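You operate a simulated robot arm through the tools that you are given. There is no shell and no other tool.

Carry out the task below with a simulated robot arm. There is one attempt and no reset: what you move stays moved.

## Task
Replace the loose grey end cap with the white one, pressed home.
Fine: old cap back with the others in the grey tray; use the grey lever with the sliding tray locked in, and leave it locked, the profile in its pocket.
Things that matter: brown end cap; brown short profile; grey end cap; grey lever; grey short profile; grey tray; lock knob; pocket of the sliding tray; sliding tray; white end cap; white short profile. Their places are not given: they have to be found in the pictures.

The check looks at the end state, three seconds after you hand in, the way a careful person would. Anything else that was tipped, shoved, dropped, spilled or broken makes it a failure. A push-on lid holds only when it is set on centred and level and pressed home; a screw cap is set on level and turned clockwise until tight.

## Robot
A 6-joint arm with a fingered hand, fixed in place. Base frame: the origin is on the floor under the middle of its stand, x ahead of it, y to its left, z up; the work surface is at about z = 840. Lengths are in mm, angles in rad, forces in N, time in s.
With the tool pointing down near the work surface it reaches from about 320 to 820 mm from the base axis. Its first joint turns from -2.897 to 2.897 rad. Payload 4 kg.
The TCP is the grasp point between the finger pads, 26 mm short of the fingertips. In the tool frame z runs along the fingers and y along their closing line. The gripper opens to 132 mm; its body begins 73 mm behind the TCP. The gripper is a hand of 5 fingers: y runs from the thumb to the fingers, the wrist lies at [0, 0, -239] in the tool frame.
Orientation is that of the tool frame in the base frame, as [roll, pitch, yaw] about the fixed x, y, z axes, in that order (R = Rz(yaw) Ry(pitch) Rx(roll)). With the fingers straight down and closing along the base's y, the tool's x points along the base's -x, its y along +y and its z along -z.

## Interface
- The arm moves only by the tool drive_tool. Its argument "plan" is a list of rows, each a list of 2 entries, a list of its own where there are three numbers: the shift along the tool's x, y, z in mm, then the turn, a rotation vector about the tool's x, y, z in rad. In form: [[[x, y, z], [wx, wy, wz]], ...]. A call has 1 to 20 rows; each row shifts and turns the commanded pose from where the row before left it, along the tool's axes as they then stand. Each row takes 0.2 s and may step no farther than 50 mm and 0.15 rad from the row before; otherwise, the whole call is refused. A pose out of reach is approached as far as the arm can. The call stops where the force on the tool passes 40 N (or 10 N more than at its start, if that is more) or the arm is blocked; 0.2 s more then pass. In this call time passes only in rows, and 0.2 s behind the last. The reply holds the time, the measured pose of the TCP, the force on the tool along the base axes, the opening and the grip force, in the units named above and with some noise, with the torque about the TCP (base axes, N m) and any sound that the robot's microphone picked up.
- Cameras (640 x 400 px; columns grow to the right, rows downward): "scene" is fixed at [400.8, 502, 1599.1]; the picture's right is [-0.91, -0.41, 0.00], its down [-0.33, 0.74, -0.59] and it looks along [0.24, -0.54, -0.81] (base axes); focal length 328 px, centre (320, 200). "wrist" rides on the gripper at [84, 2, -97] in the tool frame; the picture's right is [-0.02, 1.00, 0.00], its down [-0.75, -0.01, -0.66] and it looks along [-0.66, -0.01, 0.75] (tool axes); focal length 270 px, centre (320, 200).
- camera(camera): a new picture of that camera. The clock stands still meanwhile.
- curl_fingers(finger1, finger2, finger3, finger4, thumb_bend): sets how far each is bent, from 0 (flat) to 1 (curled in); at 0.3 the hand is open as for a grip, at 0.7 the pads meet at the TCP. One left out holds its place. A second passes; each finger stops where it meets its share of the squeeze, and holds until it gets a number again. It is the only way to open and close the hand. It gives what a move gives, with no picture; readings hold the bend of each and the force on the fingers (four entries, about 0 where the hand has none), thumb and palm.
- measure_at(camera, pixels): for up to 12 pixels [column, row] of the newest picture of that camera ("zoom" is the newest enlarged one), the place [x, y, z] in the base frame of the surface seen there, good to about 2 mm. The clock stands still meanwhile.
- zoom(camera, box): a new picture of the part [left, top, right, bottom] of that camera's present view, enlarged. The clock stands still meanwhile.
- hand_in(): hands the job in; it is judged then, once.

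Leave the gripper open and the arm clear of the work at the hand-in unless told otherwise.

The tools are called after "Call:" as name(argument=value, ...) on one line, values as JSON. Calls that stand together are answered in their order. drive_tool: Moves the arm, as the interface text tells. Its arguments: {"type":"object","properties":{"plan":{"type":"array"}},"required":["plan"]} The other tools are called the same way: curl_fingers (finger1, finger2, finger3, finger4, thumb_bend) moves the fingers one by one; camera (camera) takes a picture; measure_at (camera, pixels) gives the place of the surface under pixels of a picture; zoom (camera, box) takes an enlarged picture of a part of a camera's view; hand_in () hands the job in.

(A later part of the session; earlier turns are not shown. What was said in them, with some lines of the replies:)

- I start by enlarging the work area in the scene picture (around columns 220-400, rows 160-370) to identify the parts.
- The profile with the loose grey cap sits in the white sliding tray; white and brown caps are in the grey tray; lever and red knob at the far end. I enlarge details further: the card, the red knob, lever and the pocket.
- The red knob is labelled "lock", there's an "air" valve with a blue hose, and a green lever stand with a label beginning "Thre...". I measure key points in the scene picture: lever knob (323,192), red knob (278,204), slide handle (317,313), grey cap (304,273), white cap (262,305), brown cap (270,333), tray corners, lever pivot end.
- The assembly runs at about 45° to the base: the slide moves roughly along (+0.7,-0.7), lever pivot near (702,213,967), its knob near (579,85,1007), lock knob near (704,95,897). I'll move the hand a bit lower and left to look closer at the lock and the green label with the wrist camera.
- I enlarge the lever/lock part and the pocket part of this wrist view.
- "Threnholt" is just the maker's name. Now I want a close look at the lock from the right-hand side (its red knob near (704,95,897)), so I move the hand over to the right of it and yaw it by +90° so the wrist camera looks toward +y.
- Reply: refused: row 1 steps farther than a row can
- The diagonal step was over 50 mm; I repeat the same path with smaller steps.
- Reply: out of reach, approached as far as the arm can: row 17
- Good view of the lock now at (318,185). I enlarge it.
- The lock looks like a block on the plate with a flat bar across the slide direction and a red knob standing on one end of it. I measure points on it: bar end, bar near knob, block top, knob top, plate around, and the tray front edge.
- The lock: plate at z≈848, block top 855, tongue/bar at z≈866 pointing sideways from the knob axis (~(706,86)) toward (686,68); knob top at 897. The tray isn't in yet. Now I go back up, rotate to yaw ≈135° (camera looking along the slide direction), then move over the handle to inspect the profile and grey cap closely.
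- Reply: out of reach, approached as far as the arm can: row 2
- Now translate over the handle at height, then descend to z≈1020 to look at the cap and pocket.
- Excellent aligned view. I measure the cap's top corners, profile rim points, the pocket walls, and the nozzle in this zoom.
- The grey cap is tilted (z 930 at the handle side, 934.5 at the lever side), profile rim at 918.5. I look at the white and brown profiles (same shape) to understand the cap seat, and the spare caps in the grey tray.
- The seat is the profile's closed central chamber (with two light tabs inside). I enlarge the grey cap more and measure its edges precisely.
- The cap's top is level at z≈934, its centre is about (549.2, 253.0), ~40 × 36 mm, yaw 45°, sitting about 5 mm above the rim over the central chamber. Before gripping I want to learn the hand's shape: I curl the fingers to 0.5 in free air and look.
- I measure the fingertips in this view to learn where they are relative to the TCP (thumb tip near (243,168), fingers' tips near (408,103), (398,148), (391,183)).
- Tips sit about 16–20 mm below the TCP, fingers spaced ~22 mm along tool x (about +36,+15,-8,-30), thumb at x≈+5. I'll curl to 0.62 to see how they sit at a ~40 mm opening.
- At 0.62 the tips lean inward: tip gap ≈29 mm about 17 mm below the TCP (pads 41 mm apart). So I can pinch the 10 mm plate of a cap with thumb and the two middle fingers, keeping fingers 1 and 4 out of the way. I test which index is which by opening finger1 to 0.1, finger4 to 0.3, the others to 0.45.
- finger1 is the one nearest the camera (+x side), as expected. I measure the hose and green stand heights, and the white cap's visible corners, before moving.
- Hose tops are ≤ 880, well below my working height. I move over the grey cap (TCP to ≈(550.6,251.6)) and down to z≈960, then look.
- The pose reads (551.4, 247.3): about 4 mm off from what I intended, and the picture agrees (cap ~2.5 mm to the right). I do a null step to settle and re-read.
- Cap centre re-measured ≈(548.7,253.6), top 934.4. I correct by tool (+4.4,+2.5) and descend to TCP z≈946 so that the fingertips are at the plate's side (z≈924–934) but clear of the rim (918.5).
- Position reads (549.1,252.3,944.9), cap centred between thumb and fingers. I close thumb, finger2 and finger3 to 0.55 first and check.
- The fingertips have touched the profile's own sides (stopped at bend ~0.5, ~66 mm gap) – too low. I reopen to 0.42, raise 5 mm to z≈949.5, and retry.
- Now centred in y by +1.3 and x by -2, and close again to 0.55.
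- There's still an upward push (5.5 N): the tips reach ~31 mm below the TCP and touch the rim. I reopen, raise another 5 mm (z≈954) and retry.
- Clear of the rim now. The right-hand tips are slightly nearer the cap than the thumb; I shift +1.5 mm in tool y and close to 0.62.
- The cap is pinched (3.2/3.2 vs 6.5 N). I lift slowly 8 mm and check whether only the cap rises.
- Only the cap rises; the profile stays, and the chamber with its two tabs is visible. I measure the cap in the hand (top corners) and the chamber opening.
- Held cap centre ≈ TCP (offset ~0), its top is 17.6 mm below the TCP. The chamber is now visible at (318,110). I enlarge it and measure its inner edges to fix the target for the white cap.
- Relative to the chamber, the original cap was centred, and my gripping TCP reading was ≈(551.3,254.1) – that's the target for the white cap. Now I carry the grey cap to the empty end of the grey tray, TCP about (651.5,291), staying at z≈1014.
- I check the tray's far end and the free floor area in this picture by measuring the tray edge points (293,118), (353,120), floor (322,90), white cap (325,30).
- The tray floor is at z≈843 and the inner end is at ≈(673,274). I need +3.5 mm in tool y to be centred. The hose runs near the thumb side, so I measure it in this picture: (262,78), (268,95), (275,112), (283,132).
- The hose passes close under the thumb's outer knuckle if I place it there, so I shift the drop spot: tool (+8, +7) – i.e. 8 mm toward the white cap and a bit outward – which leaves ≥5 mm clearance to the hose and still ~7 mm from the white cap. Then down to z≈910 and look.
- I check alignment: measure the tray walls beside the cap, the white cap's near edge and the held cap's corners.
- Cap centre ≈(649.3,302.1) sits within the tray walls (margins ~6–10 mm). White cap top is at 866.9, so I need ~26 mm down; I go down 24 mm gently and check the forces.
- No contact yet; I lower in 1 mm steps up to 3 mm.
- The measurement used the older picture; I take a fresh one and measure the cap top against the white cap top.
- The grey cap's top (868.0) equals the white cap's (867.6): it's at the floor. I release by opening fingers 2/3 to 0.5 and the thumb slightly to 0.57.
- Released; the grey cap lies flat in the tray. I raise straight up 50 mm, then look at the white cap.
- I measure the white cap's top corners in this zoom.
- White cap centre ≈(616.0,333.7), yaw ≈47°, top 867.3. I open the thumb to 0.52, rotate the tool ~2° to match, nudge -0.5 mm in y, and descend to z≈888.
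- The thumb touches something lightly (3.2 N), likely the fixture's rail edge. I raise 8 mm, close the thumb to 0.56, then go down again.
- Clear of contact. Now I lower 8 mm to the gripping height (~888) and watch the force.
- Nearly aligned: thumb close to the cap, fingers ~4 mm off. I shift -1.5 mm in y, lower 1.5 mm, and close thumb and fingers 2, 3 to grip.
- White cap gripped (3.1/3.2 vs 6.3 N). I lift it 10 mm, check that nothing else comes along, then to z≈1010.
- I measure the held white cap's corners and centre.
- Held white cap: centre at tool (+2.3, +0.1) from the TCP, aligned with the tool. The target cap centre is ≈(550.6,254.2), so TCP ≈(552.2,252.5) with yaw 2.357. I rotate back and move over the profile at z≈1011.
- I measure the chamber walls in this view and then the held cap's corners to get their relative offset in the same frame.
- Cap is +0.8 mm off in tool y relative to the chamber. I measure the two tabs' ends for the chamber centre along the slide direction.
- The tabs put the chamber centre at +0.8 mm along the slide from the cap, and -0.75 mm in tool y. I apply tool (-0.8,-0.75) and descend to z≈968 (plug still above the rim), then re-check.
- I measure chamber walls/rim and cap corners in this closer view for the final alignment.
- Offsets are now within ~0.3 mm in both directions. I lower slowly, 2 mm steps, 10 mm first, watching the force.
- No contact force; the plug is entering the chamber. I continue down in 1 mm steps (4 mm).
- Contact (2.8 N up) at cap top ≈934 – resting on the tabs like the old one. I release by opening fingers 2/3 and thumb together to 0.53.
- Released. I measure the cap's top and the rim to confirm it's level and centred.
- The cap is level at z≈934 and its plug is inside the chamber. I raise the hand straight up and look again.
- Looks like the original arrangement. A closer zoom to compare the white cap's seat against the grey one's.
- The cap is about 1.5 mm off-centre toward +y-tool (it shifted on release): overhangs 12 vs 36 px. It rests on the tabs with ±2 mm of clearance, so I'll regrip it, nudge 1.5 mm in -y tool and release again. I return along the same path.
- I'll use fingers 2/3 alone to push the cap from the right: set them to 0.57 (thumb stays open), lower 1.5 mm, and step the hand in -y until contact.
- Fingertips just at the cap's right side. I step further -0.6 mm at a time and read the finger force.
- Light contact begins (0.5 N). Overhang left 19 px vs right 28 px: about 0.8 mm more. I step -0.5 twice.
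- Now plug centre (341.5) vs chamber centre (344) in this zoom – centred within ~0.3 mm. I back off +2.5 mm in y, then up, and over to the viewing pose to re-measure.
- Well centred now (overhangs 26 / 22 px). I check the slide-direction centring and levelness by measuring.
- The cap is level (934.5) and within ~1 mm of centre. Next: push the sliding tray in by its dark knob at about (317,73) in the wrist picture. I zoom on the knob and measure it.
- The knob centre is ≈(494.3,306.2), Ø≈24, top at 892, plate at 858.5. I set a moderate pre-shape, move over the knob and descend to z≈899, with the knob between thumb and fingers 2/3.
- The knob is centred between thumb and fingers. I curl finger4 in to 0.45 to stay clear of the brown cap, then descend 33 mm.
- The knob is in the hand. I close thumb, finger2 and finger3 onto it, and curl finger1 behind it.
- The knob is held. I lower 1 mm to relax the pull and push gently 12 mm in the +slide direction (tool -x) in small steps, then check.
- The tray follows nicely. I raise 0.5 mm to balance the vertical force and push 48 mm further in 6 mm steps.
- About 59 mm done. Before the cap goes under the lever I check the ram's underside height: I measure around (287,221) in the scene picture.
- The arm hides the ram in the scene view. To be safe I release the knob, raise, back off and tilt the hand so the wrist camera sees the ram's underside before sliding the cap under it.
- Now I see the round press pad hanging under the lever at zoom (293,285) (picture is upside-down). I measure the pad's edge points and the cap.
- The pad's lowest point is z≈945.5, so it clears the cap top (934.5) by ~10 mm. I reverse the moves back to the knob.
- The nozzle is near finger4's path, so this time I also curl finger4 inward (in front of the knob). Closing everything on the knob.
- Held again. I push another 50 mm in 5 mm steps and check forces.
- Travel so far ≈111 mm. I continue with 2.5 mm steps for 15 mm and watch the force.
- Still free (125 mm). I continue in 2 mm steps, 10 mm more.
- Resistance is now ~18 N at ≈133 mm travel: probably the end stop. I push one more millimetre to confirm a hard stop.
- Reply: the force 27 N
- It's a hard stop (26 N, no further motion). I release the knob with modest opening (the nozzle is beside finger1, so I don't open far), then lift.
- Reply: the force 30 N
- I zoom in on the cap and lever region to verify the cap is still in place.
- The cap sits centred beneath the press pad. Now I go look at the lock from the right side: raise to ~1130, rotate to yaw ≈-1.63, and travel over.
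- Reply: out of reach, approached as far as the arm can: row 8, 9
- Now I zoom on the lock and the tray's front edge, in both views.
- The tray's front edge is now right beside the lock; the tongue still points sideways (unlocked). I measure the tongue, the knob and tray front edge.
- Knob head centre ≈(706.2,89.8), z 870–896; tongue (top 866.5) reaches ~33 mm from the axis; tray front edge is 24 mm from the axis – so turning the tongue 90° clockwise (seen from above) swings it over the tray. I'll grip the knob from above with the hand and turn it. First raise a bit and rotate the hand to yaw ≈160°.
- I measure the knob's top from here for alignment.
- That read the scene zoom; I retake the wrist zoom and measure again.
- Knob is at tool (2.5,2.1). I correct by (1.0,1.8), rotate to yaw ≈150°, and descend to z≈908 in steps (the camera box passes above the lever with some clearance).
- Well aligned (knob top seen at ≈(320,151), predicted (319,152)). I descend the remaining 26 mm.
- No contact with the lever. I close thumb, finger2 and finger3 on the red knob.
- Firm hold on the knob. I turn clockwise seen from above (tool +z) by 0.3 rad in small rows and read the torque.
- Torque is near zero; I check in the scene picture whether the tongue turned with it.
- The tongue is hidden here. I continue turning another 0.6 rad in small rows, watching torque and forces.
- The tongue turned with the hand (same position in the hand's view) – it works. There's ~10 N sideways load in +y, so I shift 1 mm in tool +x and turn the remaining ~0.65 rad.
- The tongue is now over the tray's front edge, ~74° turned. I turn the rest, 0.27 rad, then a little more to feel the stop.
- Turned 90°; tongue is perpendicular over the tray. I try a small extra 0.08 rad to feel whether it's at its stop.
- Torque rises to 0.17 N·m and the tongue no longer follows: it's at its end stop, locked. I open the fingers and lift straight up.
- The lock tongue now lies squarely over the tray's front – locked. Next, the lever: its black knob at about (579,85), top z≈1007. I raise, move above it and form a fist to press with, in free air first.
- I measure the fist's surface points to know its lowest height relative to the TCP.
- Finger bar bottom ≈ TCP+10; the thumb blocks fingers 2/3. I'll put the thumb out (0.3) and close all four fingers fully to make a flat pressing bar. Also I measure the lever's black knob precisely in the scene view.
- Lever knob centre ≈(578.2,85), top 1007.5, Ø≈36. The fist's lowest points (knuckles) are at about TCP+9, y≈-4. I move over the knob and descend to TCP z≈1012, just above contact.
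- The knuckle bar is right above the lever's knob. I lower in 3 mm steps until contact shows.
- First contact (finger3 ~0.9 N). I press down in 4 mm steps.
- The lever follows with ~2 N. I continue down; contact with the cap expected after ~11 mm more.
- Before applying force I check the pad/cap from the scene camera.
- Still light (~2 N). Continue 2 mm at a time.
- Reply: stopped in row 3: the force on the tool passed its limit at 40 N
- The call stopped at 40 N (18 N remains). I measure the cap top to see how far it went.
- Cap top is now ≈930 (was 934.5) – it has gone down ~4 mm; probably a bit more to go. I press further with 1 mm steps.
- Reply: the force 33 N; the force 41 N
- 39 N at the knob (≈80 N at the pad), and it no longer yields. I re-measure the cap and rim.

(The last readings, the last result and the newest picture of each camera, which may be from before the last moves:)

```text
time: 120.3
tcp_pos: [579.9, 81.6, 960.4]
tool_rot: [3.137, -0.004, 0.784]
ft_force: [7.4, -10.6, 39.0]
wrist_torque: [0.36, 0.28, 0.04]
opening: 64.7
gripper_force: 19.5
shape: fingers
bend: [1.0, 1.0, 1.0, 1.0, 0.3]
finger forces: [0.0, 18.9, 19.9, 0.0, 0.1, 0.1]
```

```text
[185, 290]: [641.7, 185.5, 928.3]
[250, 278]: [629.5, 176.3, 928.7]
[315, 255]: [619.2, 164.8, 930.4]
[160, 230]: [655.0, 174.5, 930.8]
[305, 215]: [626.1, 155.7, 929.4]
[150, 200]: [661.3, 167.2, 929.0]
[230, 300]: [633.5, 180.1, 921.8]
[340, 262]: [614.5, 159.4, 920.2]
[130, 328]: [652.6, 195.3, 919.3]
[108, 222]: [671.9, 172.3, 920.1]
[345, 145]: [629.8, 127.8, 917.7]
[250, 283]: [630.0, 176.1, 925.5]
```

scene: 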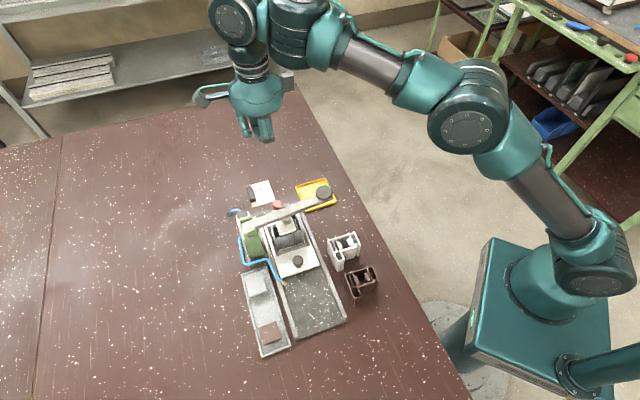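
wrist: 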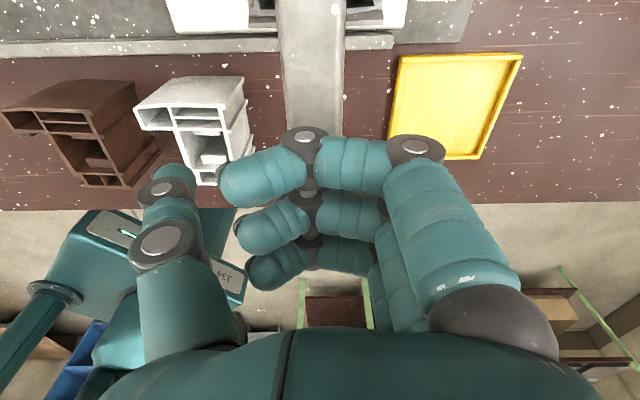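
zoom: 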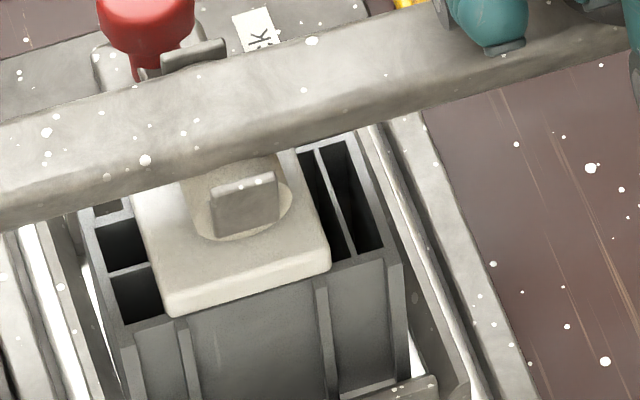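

It looks seated: cap top ≈929.4 vs rim ≈919 (plate ~10 mm), and the plate's lower edge now meets the rim. One more small increment of force to be sure.

Call:
drive_tool(plan=[[[0, 0, 0.6], [0, 0, 0]], [[0, 0, 0], [0, 0, 0]], [[0, 0, 0], [0, 0, 0]]])

Call:
zoom(camera="scene", box=[270, 205, 320, 245])

Call:
measure_at(camera="zoom", pixels=[[185, 290], [250, 278], [315, 255], [160, 230], [305, 215], [150, 200], [230, 300], [340, 262], [130, 328], [108, 222], [345, 145], [250, 283]])

```text
time: 121.1
tcp_pos: [581.6, 82.9, 958.1]
tool_rot: [3.138, -0.006, 0.784]
ft_force: [9.8, -7.7, 37.8]
wrist_torque: [0.3, 0.35, 0.02]
opening: 64.4
gripper_force: 18.9
shape: fingers
bend: [1.0, 1.0, 1.0, 1.0, 0.3]
finger forces: [0.0, 18.8, 19.2, 0.1, 0.0, 0.0]
```

```text
10.00 times, centred on (295, 225) of scene
```

zoom: 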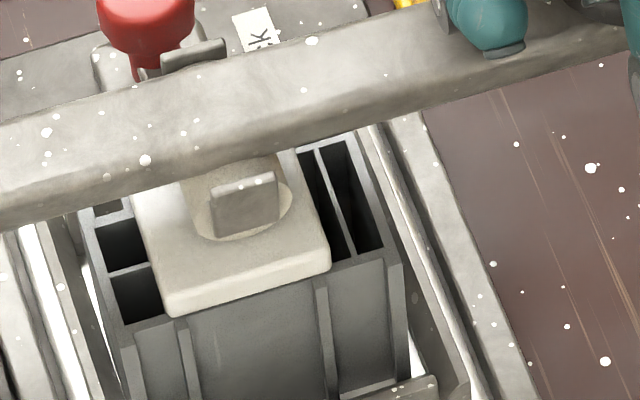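

```text
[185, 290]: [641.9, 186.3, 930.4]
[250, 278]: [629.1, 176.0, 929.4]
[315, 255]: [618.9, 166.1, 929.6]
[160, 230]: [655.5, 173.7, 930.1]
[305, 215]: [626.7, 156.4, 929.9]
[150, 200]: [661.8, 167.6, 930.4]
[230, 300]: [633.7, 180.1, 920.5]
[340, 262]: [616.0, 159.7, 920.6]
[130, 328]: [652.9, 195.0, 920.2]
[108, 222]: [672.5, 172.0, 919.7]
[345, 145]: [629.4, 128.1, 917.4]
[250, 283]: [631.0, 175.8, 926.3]
```

The force stayed ~38 N after the extra 0.6 mm. I add another 0.8 mm to check if it's still yielding.

Call:
drive_tool(plan=[[[0, 0, 0.5], [0, 0, 0]], [[0, 0, 0.4], [0, 0, 0]], [[0, 0, 0], [0, 0, 0]], [[0, 0, 0], [0, 0, 0]]])

Call:
zoom(camera="scene", box=[270, 205, 320, 245])

```text
time: 122.1
tcp_pos: [581.5, 81.8, 958.2]
tool_rot: [3.138, -0.002, 0.784]
ft_force: [7.6, -7.1, 38.8]
wrist_torque: [0.3, 0.33, -0.02]
opening: 64.7
gripper_force: 19.4
shape: fingers
bend: [1.0, 1.0, 1.0, 1.0, 0.3]
finger forces: [0.1, 19.3, 18.9, 0.1, 0.0, 0.1]
```

```text
10.00 times, centred on (295, 225) of scene
```

zoom: 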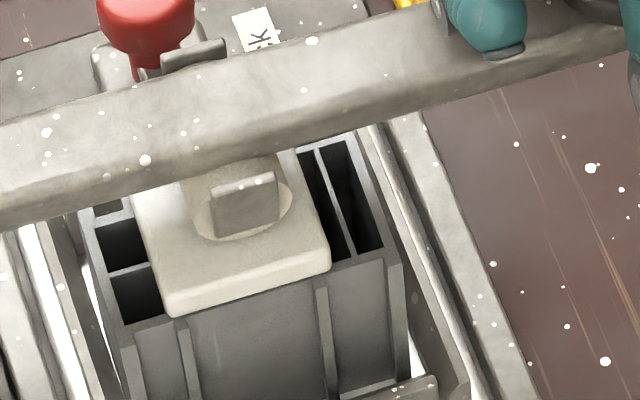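

The picture is unchanged and the force has plateaued against a hard stop; the plate's lower edge is at the rim (≈919.5). The cap is home. I now ease up and see what the lever does.

Call:
drive_tool(plan=[[[0, 0, -3], [0, 0, 0]], [[0, 0, -5], [0, 0, 0]], [[0, 0, -8], [0, 0, 0]], [[0, 0, -10], [0, 0, 0]], [[0, 0, 0], [0, 0, 0]]])

Call:
zoom(camera="scene", box=[230, 150, 380, 260])

```text
time: 123.3
tcp_pos: [578.5, 82.6, 982.5]
tool_rot: [3.14, -0.003, 0.784]
ft_force: [-0.6, 0.4, 1.1]
wrist_torque: [-0.01, 0.02, 0.0]
opening: 64.7
gripper_force: 0.3
shape: fingers
bend: [1.0, 1.0, 1.0, 1.0, 0.3]
finger forces: [0.0, 0.0, 1.2, 0.0, 0.1, 0.0]
```

```text
3.64 times, centred on (305, 205) of scene
```

zoom: 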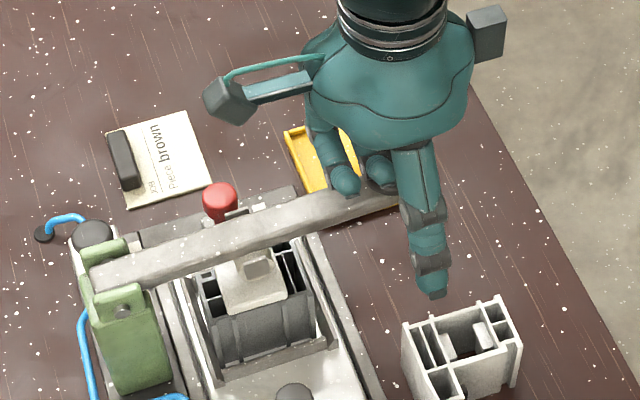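

The lever is spring-returned and follows the hand up. I keep rising slowly until it's back at the top, then clear.

Call:
drive_tool(plan=[[[0, 0, -6], [0, 0, 0]], [[0, 0, -6], [0, 0, 0]], [[0, 0, -6], [0, 0, 0]], [[0, 0, -10], [0, 0, 0]], [[0, 0, -30], [0, 0, 0]], [[0, 0, -40], [0, 0, 0]], [[0, 0, -40], [0, 0, 0]], [[0, 0, 0], [0, 0, 0]]])

Call:
camera(camera="wrist")

Call:
camera(camera="scene")

Call:
zoom(camera="scene", box=[250, 180, 350, 250])

```text
time: 125.1
tcp_pos: [577.0, 80.7, 1119.3]
tool_rot: [3.138, -0.003, 0.783]
ft_force: [-0.6, -0.1, 0.1]
wrist_torque: [-0.01, 0.01, -0.01]
opening: 64.4
gripper_force: 0.0
shape: fingers
bend: [1.0, 1.0, 1.0, 1.0, 0.3]
finger forces: [0.0, 0.1, 0.1, 0.0, 0.1, 0.0]
```

```text
taken
```

wrist: 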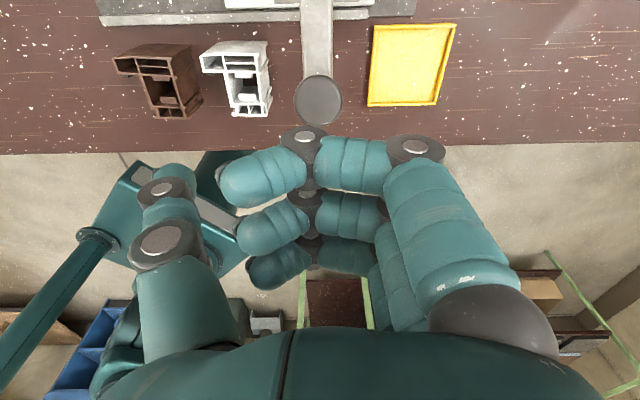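

```text
taken
```

scene: 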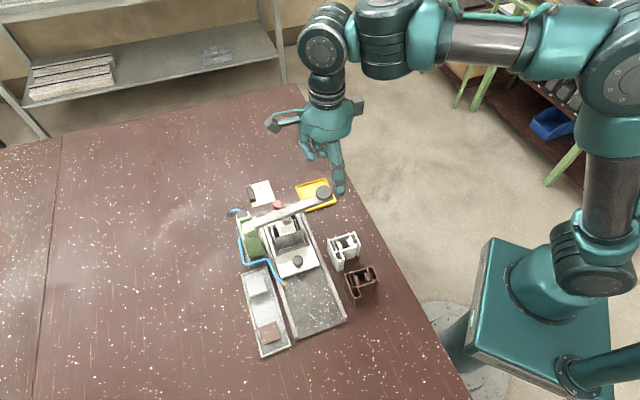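

```text
5.71 times, centred on (300, 215) of scene
```

zoom: 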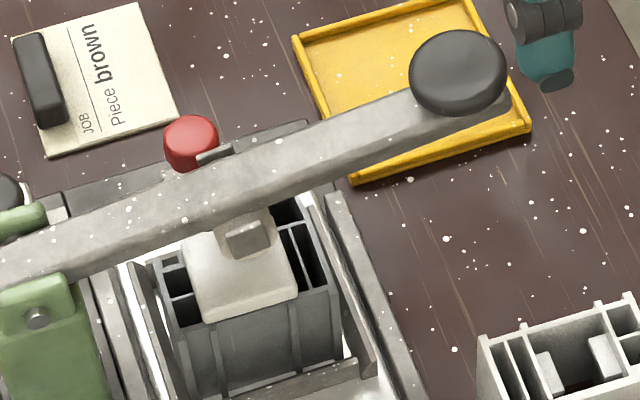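

The lever is back up. I open the hand, and go to the viewing pose behind the tray to verify the cap's seat closely.

Call:
curl_fingers(finger1=0.3, finger2=0.3, finger3=0.3, finger4=0.3, thumb_bend=0.3)

Call:
drive_tool(plan=[[[0, 0, -20], [0, 0, 0]], [[0, 0, 0], [0, 0, -0.1428]], [[0, 0, 0], [0, 0, -0.1428]], [[0, 0, 0], [0, 0, -0.1428]], [[0, 0, 0], [0, 0, -0.1428]], [[0, 0, 0], [0, 0, -0.1428]], [[0, 0, 0], [0, 0, -0.1428]], [[0, 0, 0], [0, 0, -0.1428]], [[0, 0, 0], [0, 0, -0.1428]], [[0, 0, 0], [0, 0, -0.1428]], [[0, 0, 0], [0, 0, -0.1428]], [[0, 0, 0], [0, 0, -0.1428]], [[0, 0, 0], [0, 0, 0]]])

```text
time: 126.1
tcp_pos: [577.8, 80.4, 1118.9]
tool_rot: [3.138, -0.002, 0.784]
ft_force: [0.5, 1.1, 0.2]
wrist_torque: [0.01, 0.01, -0.01]
opening: 138.4
gripper_force: 0.1
shape: fingers
bend: [0.3, 0.3, 0.3, 0.3, 0.3]
finger forces: [0.0, 0.1, 0.1, 0.0, 0.0, 0.0]
```

```text
time: 128.9
tcp_pos: [579.2, 82.6, 1140.9]
tool_rot: [3.138, 0.002, 2.356]
ft_force: [-0.1, -0.3, 0.6]
wrist_torque: [0.01, -0.03, -0.02]
opening: 138.4
gripper_force: 0.1
shape: fingers
bend: [0.3, 0.3, 0.3, 0.3, 0.3]
finger forces: [0.0, 0.1, 0.0, 0.0, 0.0, 0.0]
```

Call:
drive_tool(plan=[[[31.3, 24.6, 0], [0, 0, 0]], [[31.3, 24.6, 0], [0, 0, 0]], [[31.3, 24.6, 0], [0, 0, 0]], [[31.3, 24.6, 0], [0, 0, 0]], [[0, 0, 40], [0, 0, 0]], [[0, 0, 40], [0, 0, 0]], [[0, 0, 35], [0, 0, 0]], [[0, 0, 0], [0, 0, 0]]])

Call:
camera(camera="wrist")

Call:
zoom(camera="wrist", box=[280, 160, 360, 240])

```text
time: 130.7
tcp_pos: [562.3, 238.8, 1025.0]
tool_rot: [3.139, 0.003, 2.353]
ft_force: [0.3, 0.3, 0.2]
wrist_torque: [0.01, -0.01, 0.02]
opening: 138.5
gripper_force: 0.2
shape: fingers
bend: [0.3, 0.3, 0.3, 0.3, 0.3]
finger forces: [0.0, 0.1, 0.1, 0.0, 0.0, 0.1]
```

```text
taken
```

wrist: 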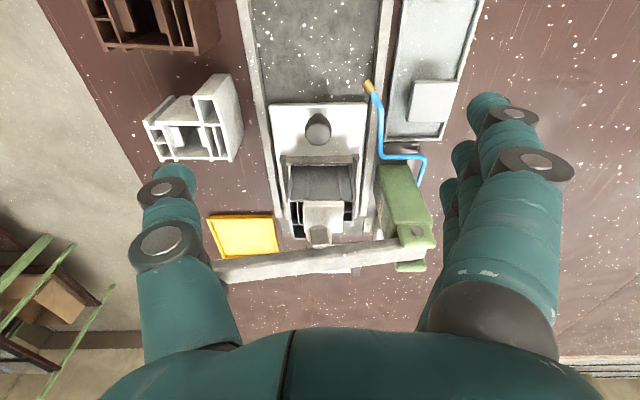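

```text
5.00 times, centred on (320, 200) of wrist
```

zoom: 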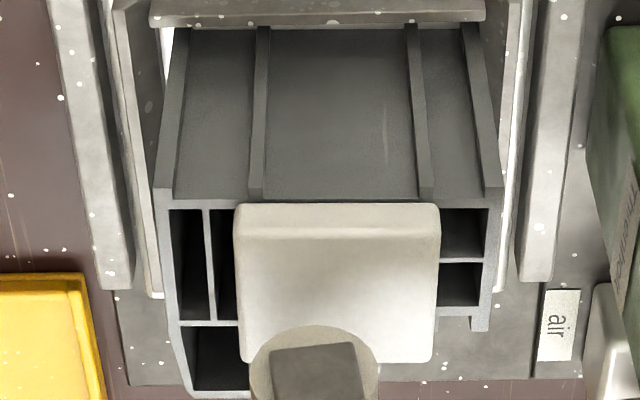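

The cap's lower edge now coincides with the rim – no gap. I measure its corners for level and height.

Call:
measure_at(camera="zoom", pixels=[[245, 245], [430, 245], [250, 340], [425, 350], [335, 245], [335, 310], [335, 220], [200, 203], [460, 203], [335, 198], [222, 260], [465, 262]])

Call:
zoom(camera="wrist", box=[370, 60, 470, 150])

```text
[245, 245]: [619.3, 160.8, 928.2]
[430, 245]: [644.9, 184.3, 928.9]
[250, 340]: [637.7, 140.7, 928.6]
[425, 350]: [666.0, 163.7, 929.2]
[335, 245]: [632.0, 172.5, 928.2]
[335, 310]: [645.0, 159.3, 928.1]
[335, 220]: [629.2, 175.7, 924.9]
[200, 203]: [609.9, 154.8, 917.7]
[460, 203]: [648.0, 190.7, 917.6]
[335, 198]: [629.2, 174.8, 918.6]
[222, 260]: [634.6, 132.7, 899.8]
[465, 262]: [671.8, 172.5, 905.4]
```

```text
4.44 times, centred on (420, 105) of wrist
```

zoom: 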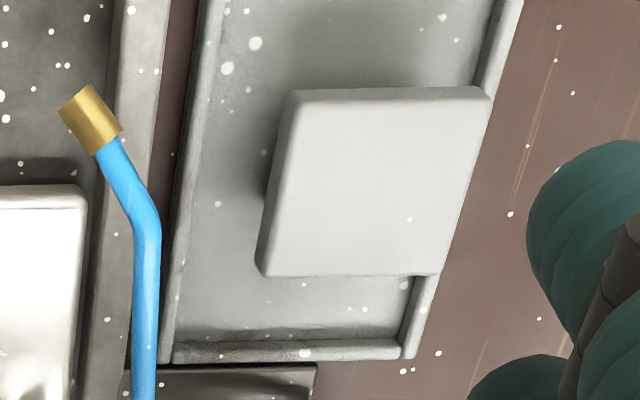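

The white cap is level at z≈928.5 with the rim at 918 – pressed home. I check the grey cap in the tray for level too.

Call:
measure_at(camera="zoom", pixels=[[305, 110], [480, 110], [275, 265], [435, 262], [375, 190], [240, 300], [390, 320], [230, 120], [200, 250], [415, 330]])

Call:
zoom(camera="scene", box=[225, 250, 305, 365])

Call:
camera(camera="scene")

```text
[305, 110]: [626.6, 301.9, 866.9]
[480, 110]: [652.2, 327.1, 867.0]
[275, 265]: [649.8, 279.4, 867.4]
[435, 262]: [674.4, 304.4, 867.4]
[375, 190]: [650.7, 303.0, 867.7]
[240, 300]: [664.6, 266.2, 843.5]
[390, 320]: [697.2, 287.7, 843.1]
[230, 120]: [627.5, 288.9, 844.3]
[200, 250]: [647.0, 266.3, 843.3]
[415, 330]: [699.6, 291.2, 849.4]
```

```text
3.48 times, centred on (265, 308) of scene
```

zoom: 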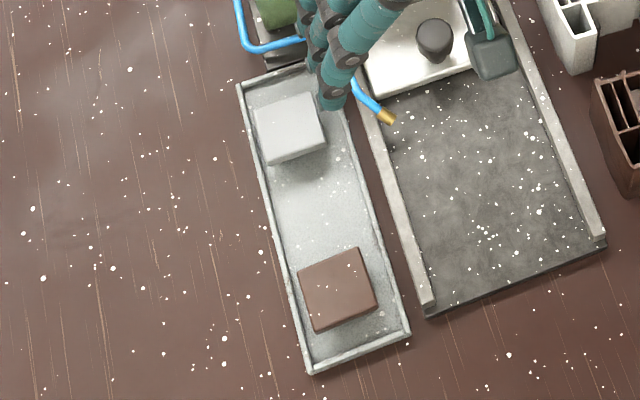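

```text
taken
```

scene: 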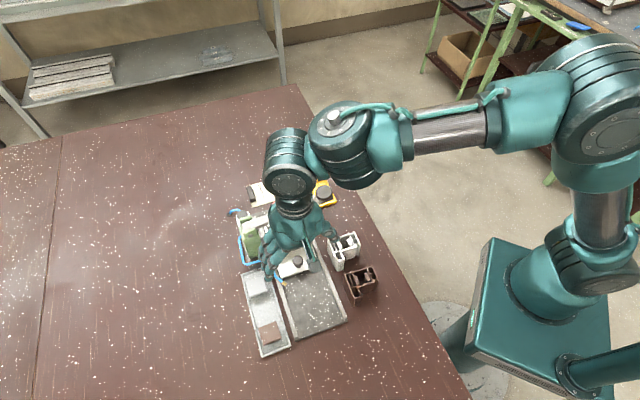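

Grey cap lies flat (867) in the grey tray with the brown one. I now clear the arm: straight up, then back toward the start position, hand open.

Call:
drive_tool(plan=[[[0, 0, -45], [0, 0, 0]], [[0, 0, -45], [0, 0, 0]], [[0, 0, -45], [0, 0, 0]], [[0, 0, -45], [0, 0, 0]], [[-20, -38, 0], [0, 0, -0.13]], [[-20, -38, 0], [0, 0, -0.13]], [[-20, -38, 0], [0, 0, -0.13]], [[-20, -38, 0], [0, 0, -0.13]], [[-10, -38, 0], [0, 0, -0.13]], [[0, -30, 0], [0, 0, -0.13]], [[0, 0, 0], [0, 0, 0]]])

Call:
camera(camera="wrist")

Call:
camera(camera="scene")

Call:
zoom(camera="scene", box=[225, 170, 365, 270])

```text
time: 133.1
tcp_pos: [536.3, 1.0, 1204.0]
tool_rot: [-3.14, 0.004, 3.137]
ft_force: [-0.6, 0.2, 0.3]
wrist_torque: [0.0, 0.06, -0.01]
opening: 138.1
gripper_force: 0.0
shape: fingers
bend: [0.3, 0.3, 0.3, 0.3, 0.3]
finger forces: [0.1, 0.1, 0.0, 0.1, 0.0, 0.0]
```

```text
taken
```

wrist: 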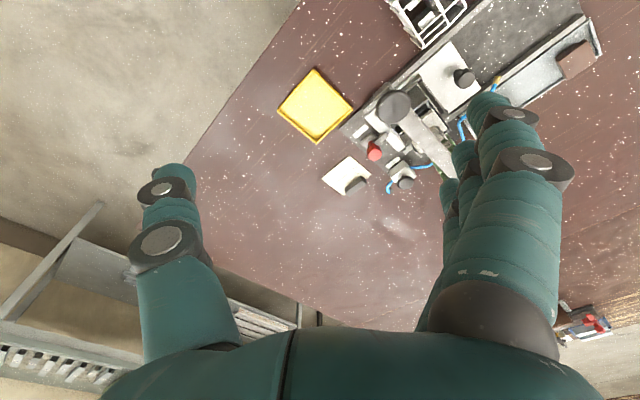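

```text
taken
```

scene: 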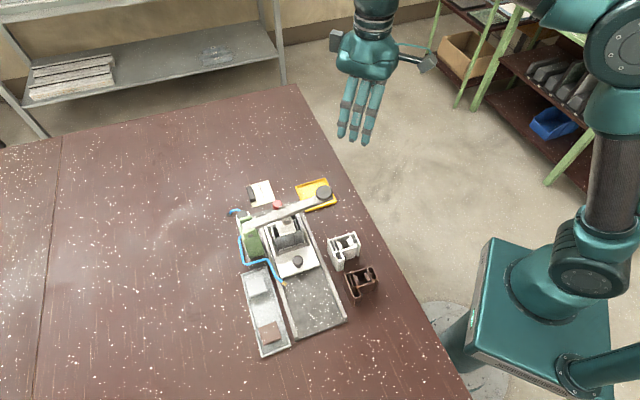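

```text
4.00 times, centred on (295, 220) of scene
```

zoom: 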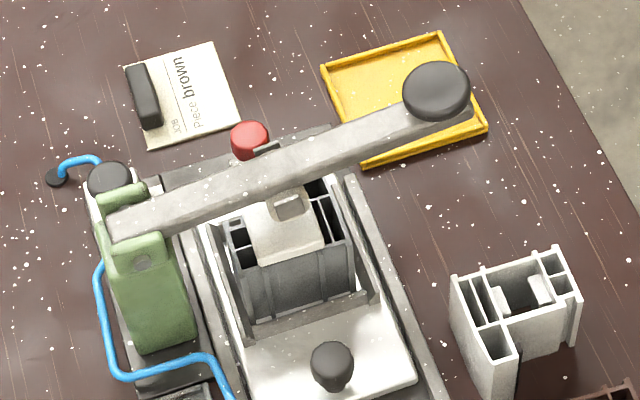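

Everything looks in order. A last zoom on the lock from the wrist camera to confirm the tongue is still over the tray.

Call:
zoom(camera="wrist", box=[335, 90, 435, 190])

```text
4.00 times, centred on (385, 140) of wrist
```

zoom: 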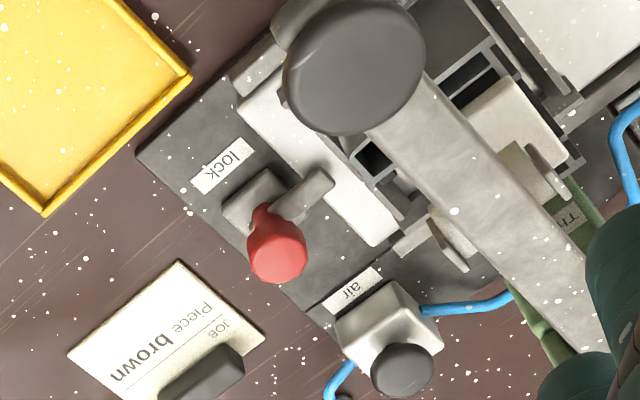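

The lock tongue lies over the tray's front edge (locked) and the lever is back up. The white cap is seated in the grey profile in its pocket, and the grey cap lies with the brown one in the grey tray. The hand is open and clear of the work, so I hand in.

Call:
hand_in()

```text
The job is handed in.
```

I replaced the loose grey end cap with the white one, pressed it home with the lever, and handed the job in. No result has come back yet.

- **White cap:** it sits level on the grey profile. Its top went from about 934.5 mm to 928.5 mm, and I can see no gap between its plate and the profile's rim. I pushed the lever to about 39 N, where it stopped yielding.
- **Sliding tray:** it is pushed in to a hard stop, with the profile still in its pocket. I turned the lock knob 90° to its stop before pressing, so the tongue lies over the tray's front edge. I did not pull on the tray to test the lock.
- **Grey cap:** it lies flat in the grey tray with the brown cap.
- **Lever:** it sprang back up on its own after the press.
- **Small touches along the way:** the fingertips lightly touched the profile's rim while I was gripping the grey cap. The thumb brushed something beside the grey tray, probably the fixture rail, at about 3 N. Nothing appeared to move either time.
- **Left alone:** I did not touch the air valve, and the job card ("Piece brown"), yellow tray, the other two profiles and the brown cap look undisturbed.

The hand is open and the arm is clear of the work.
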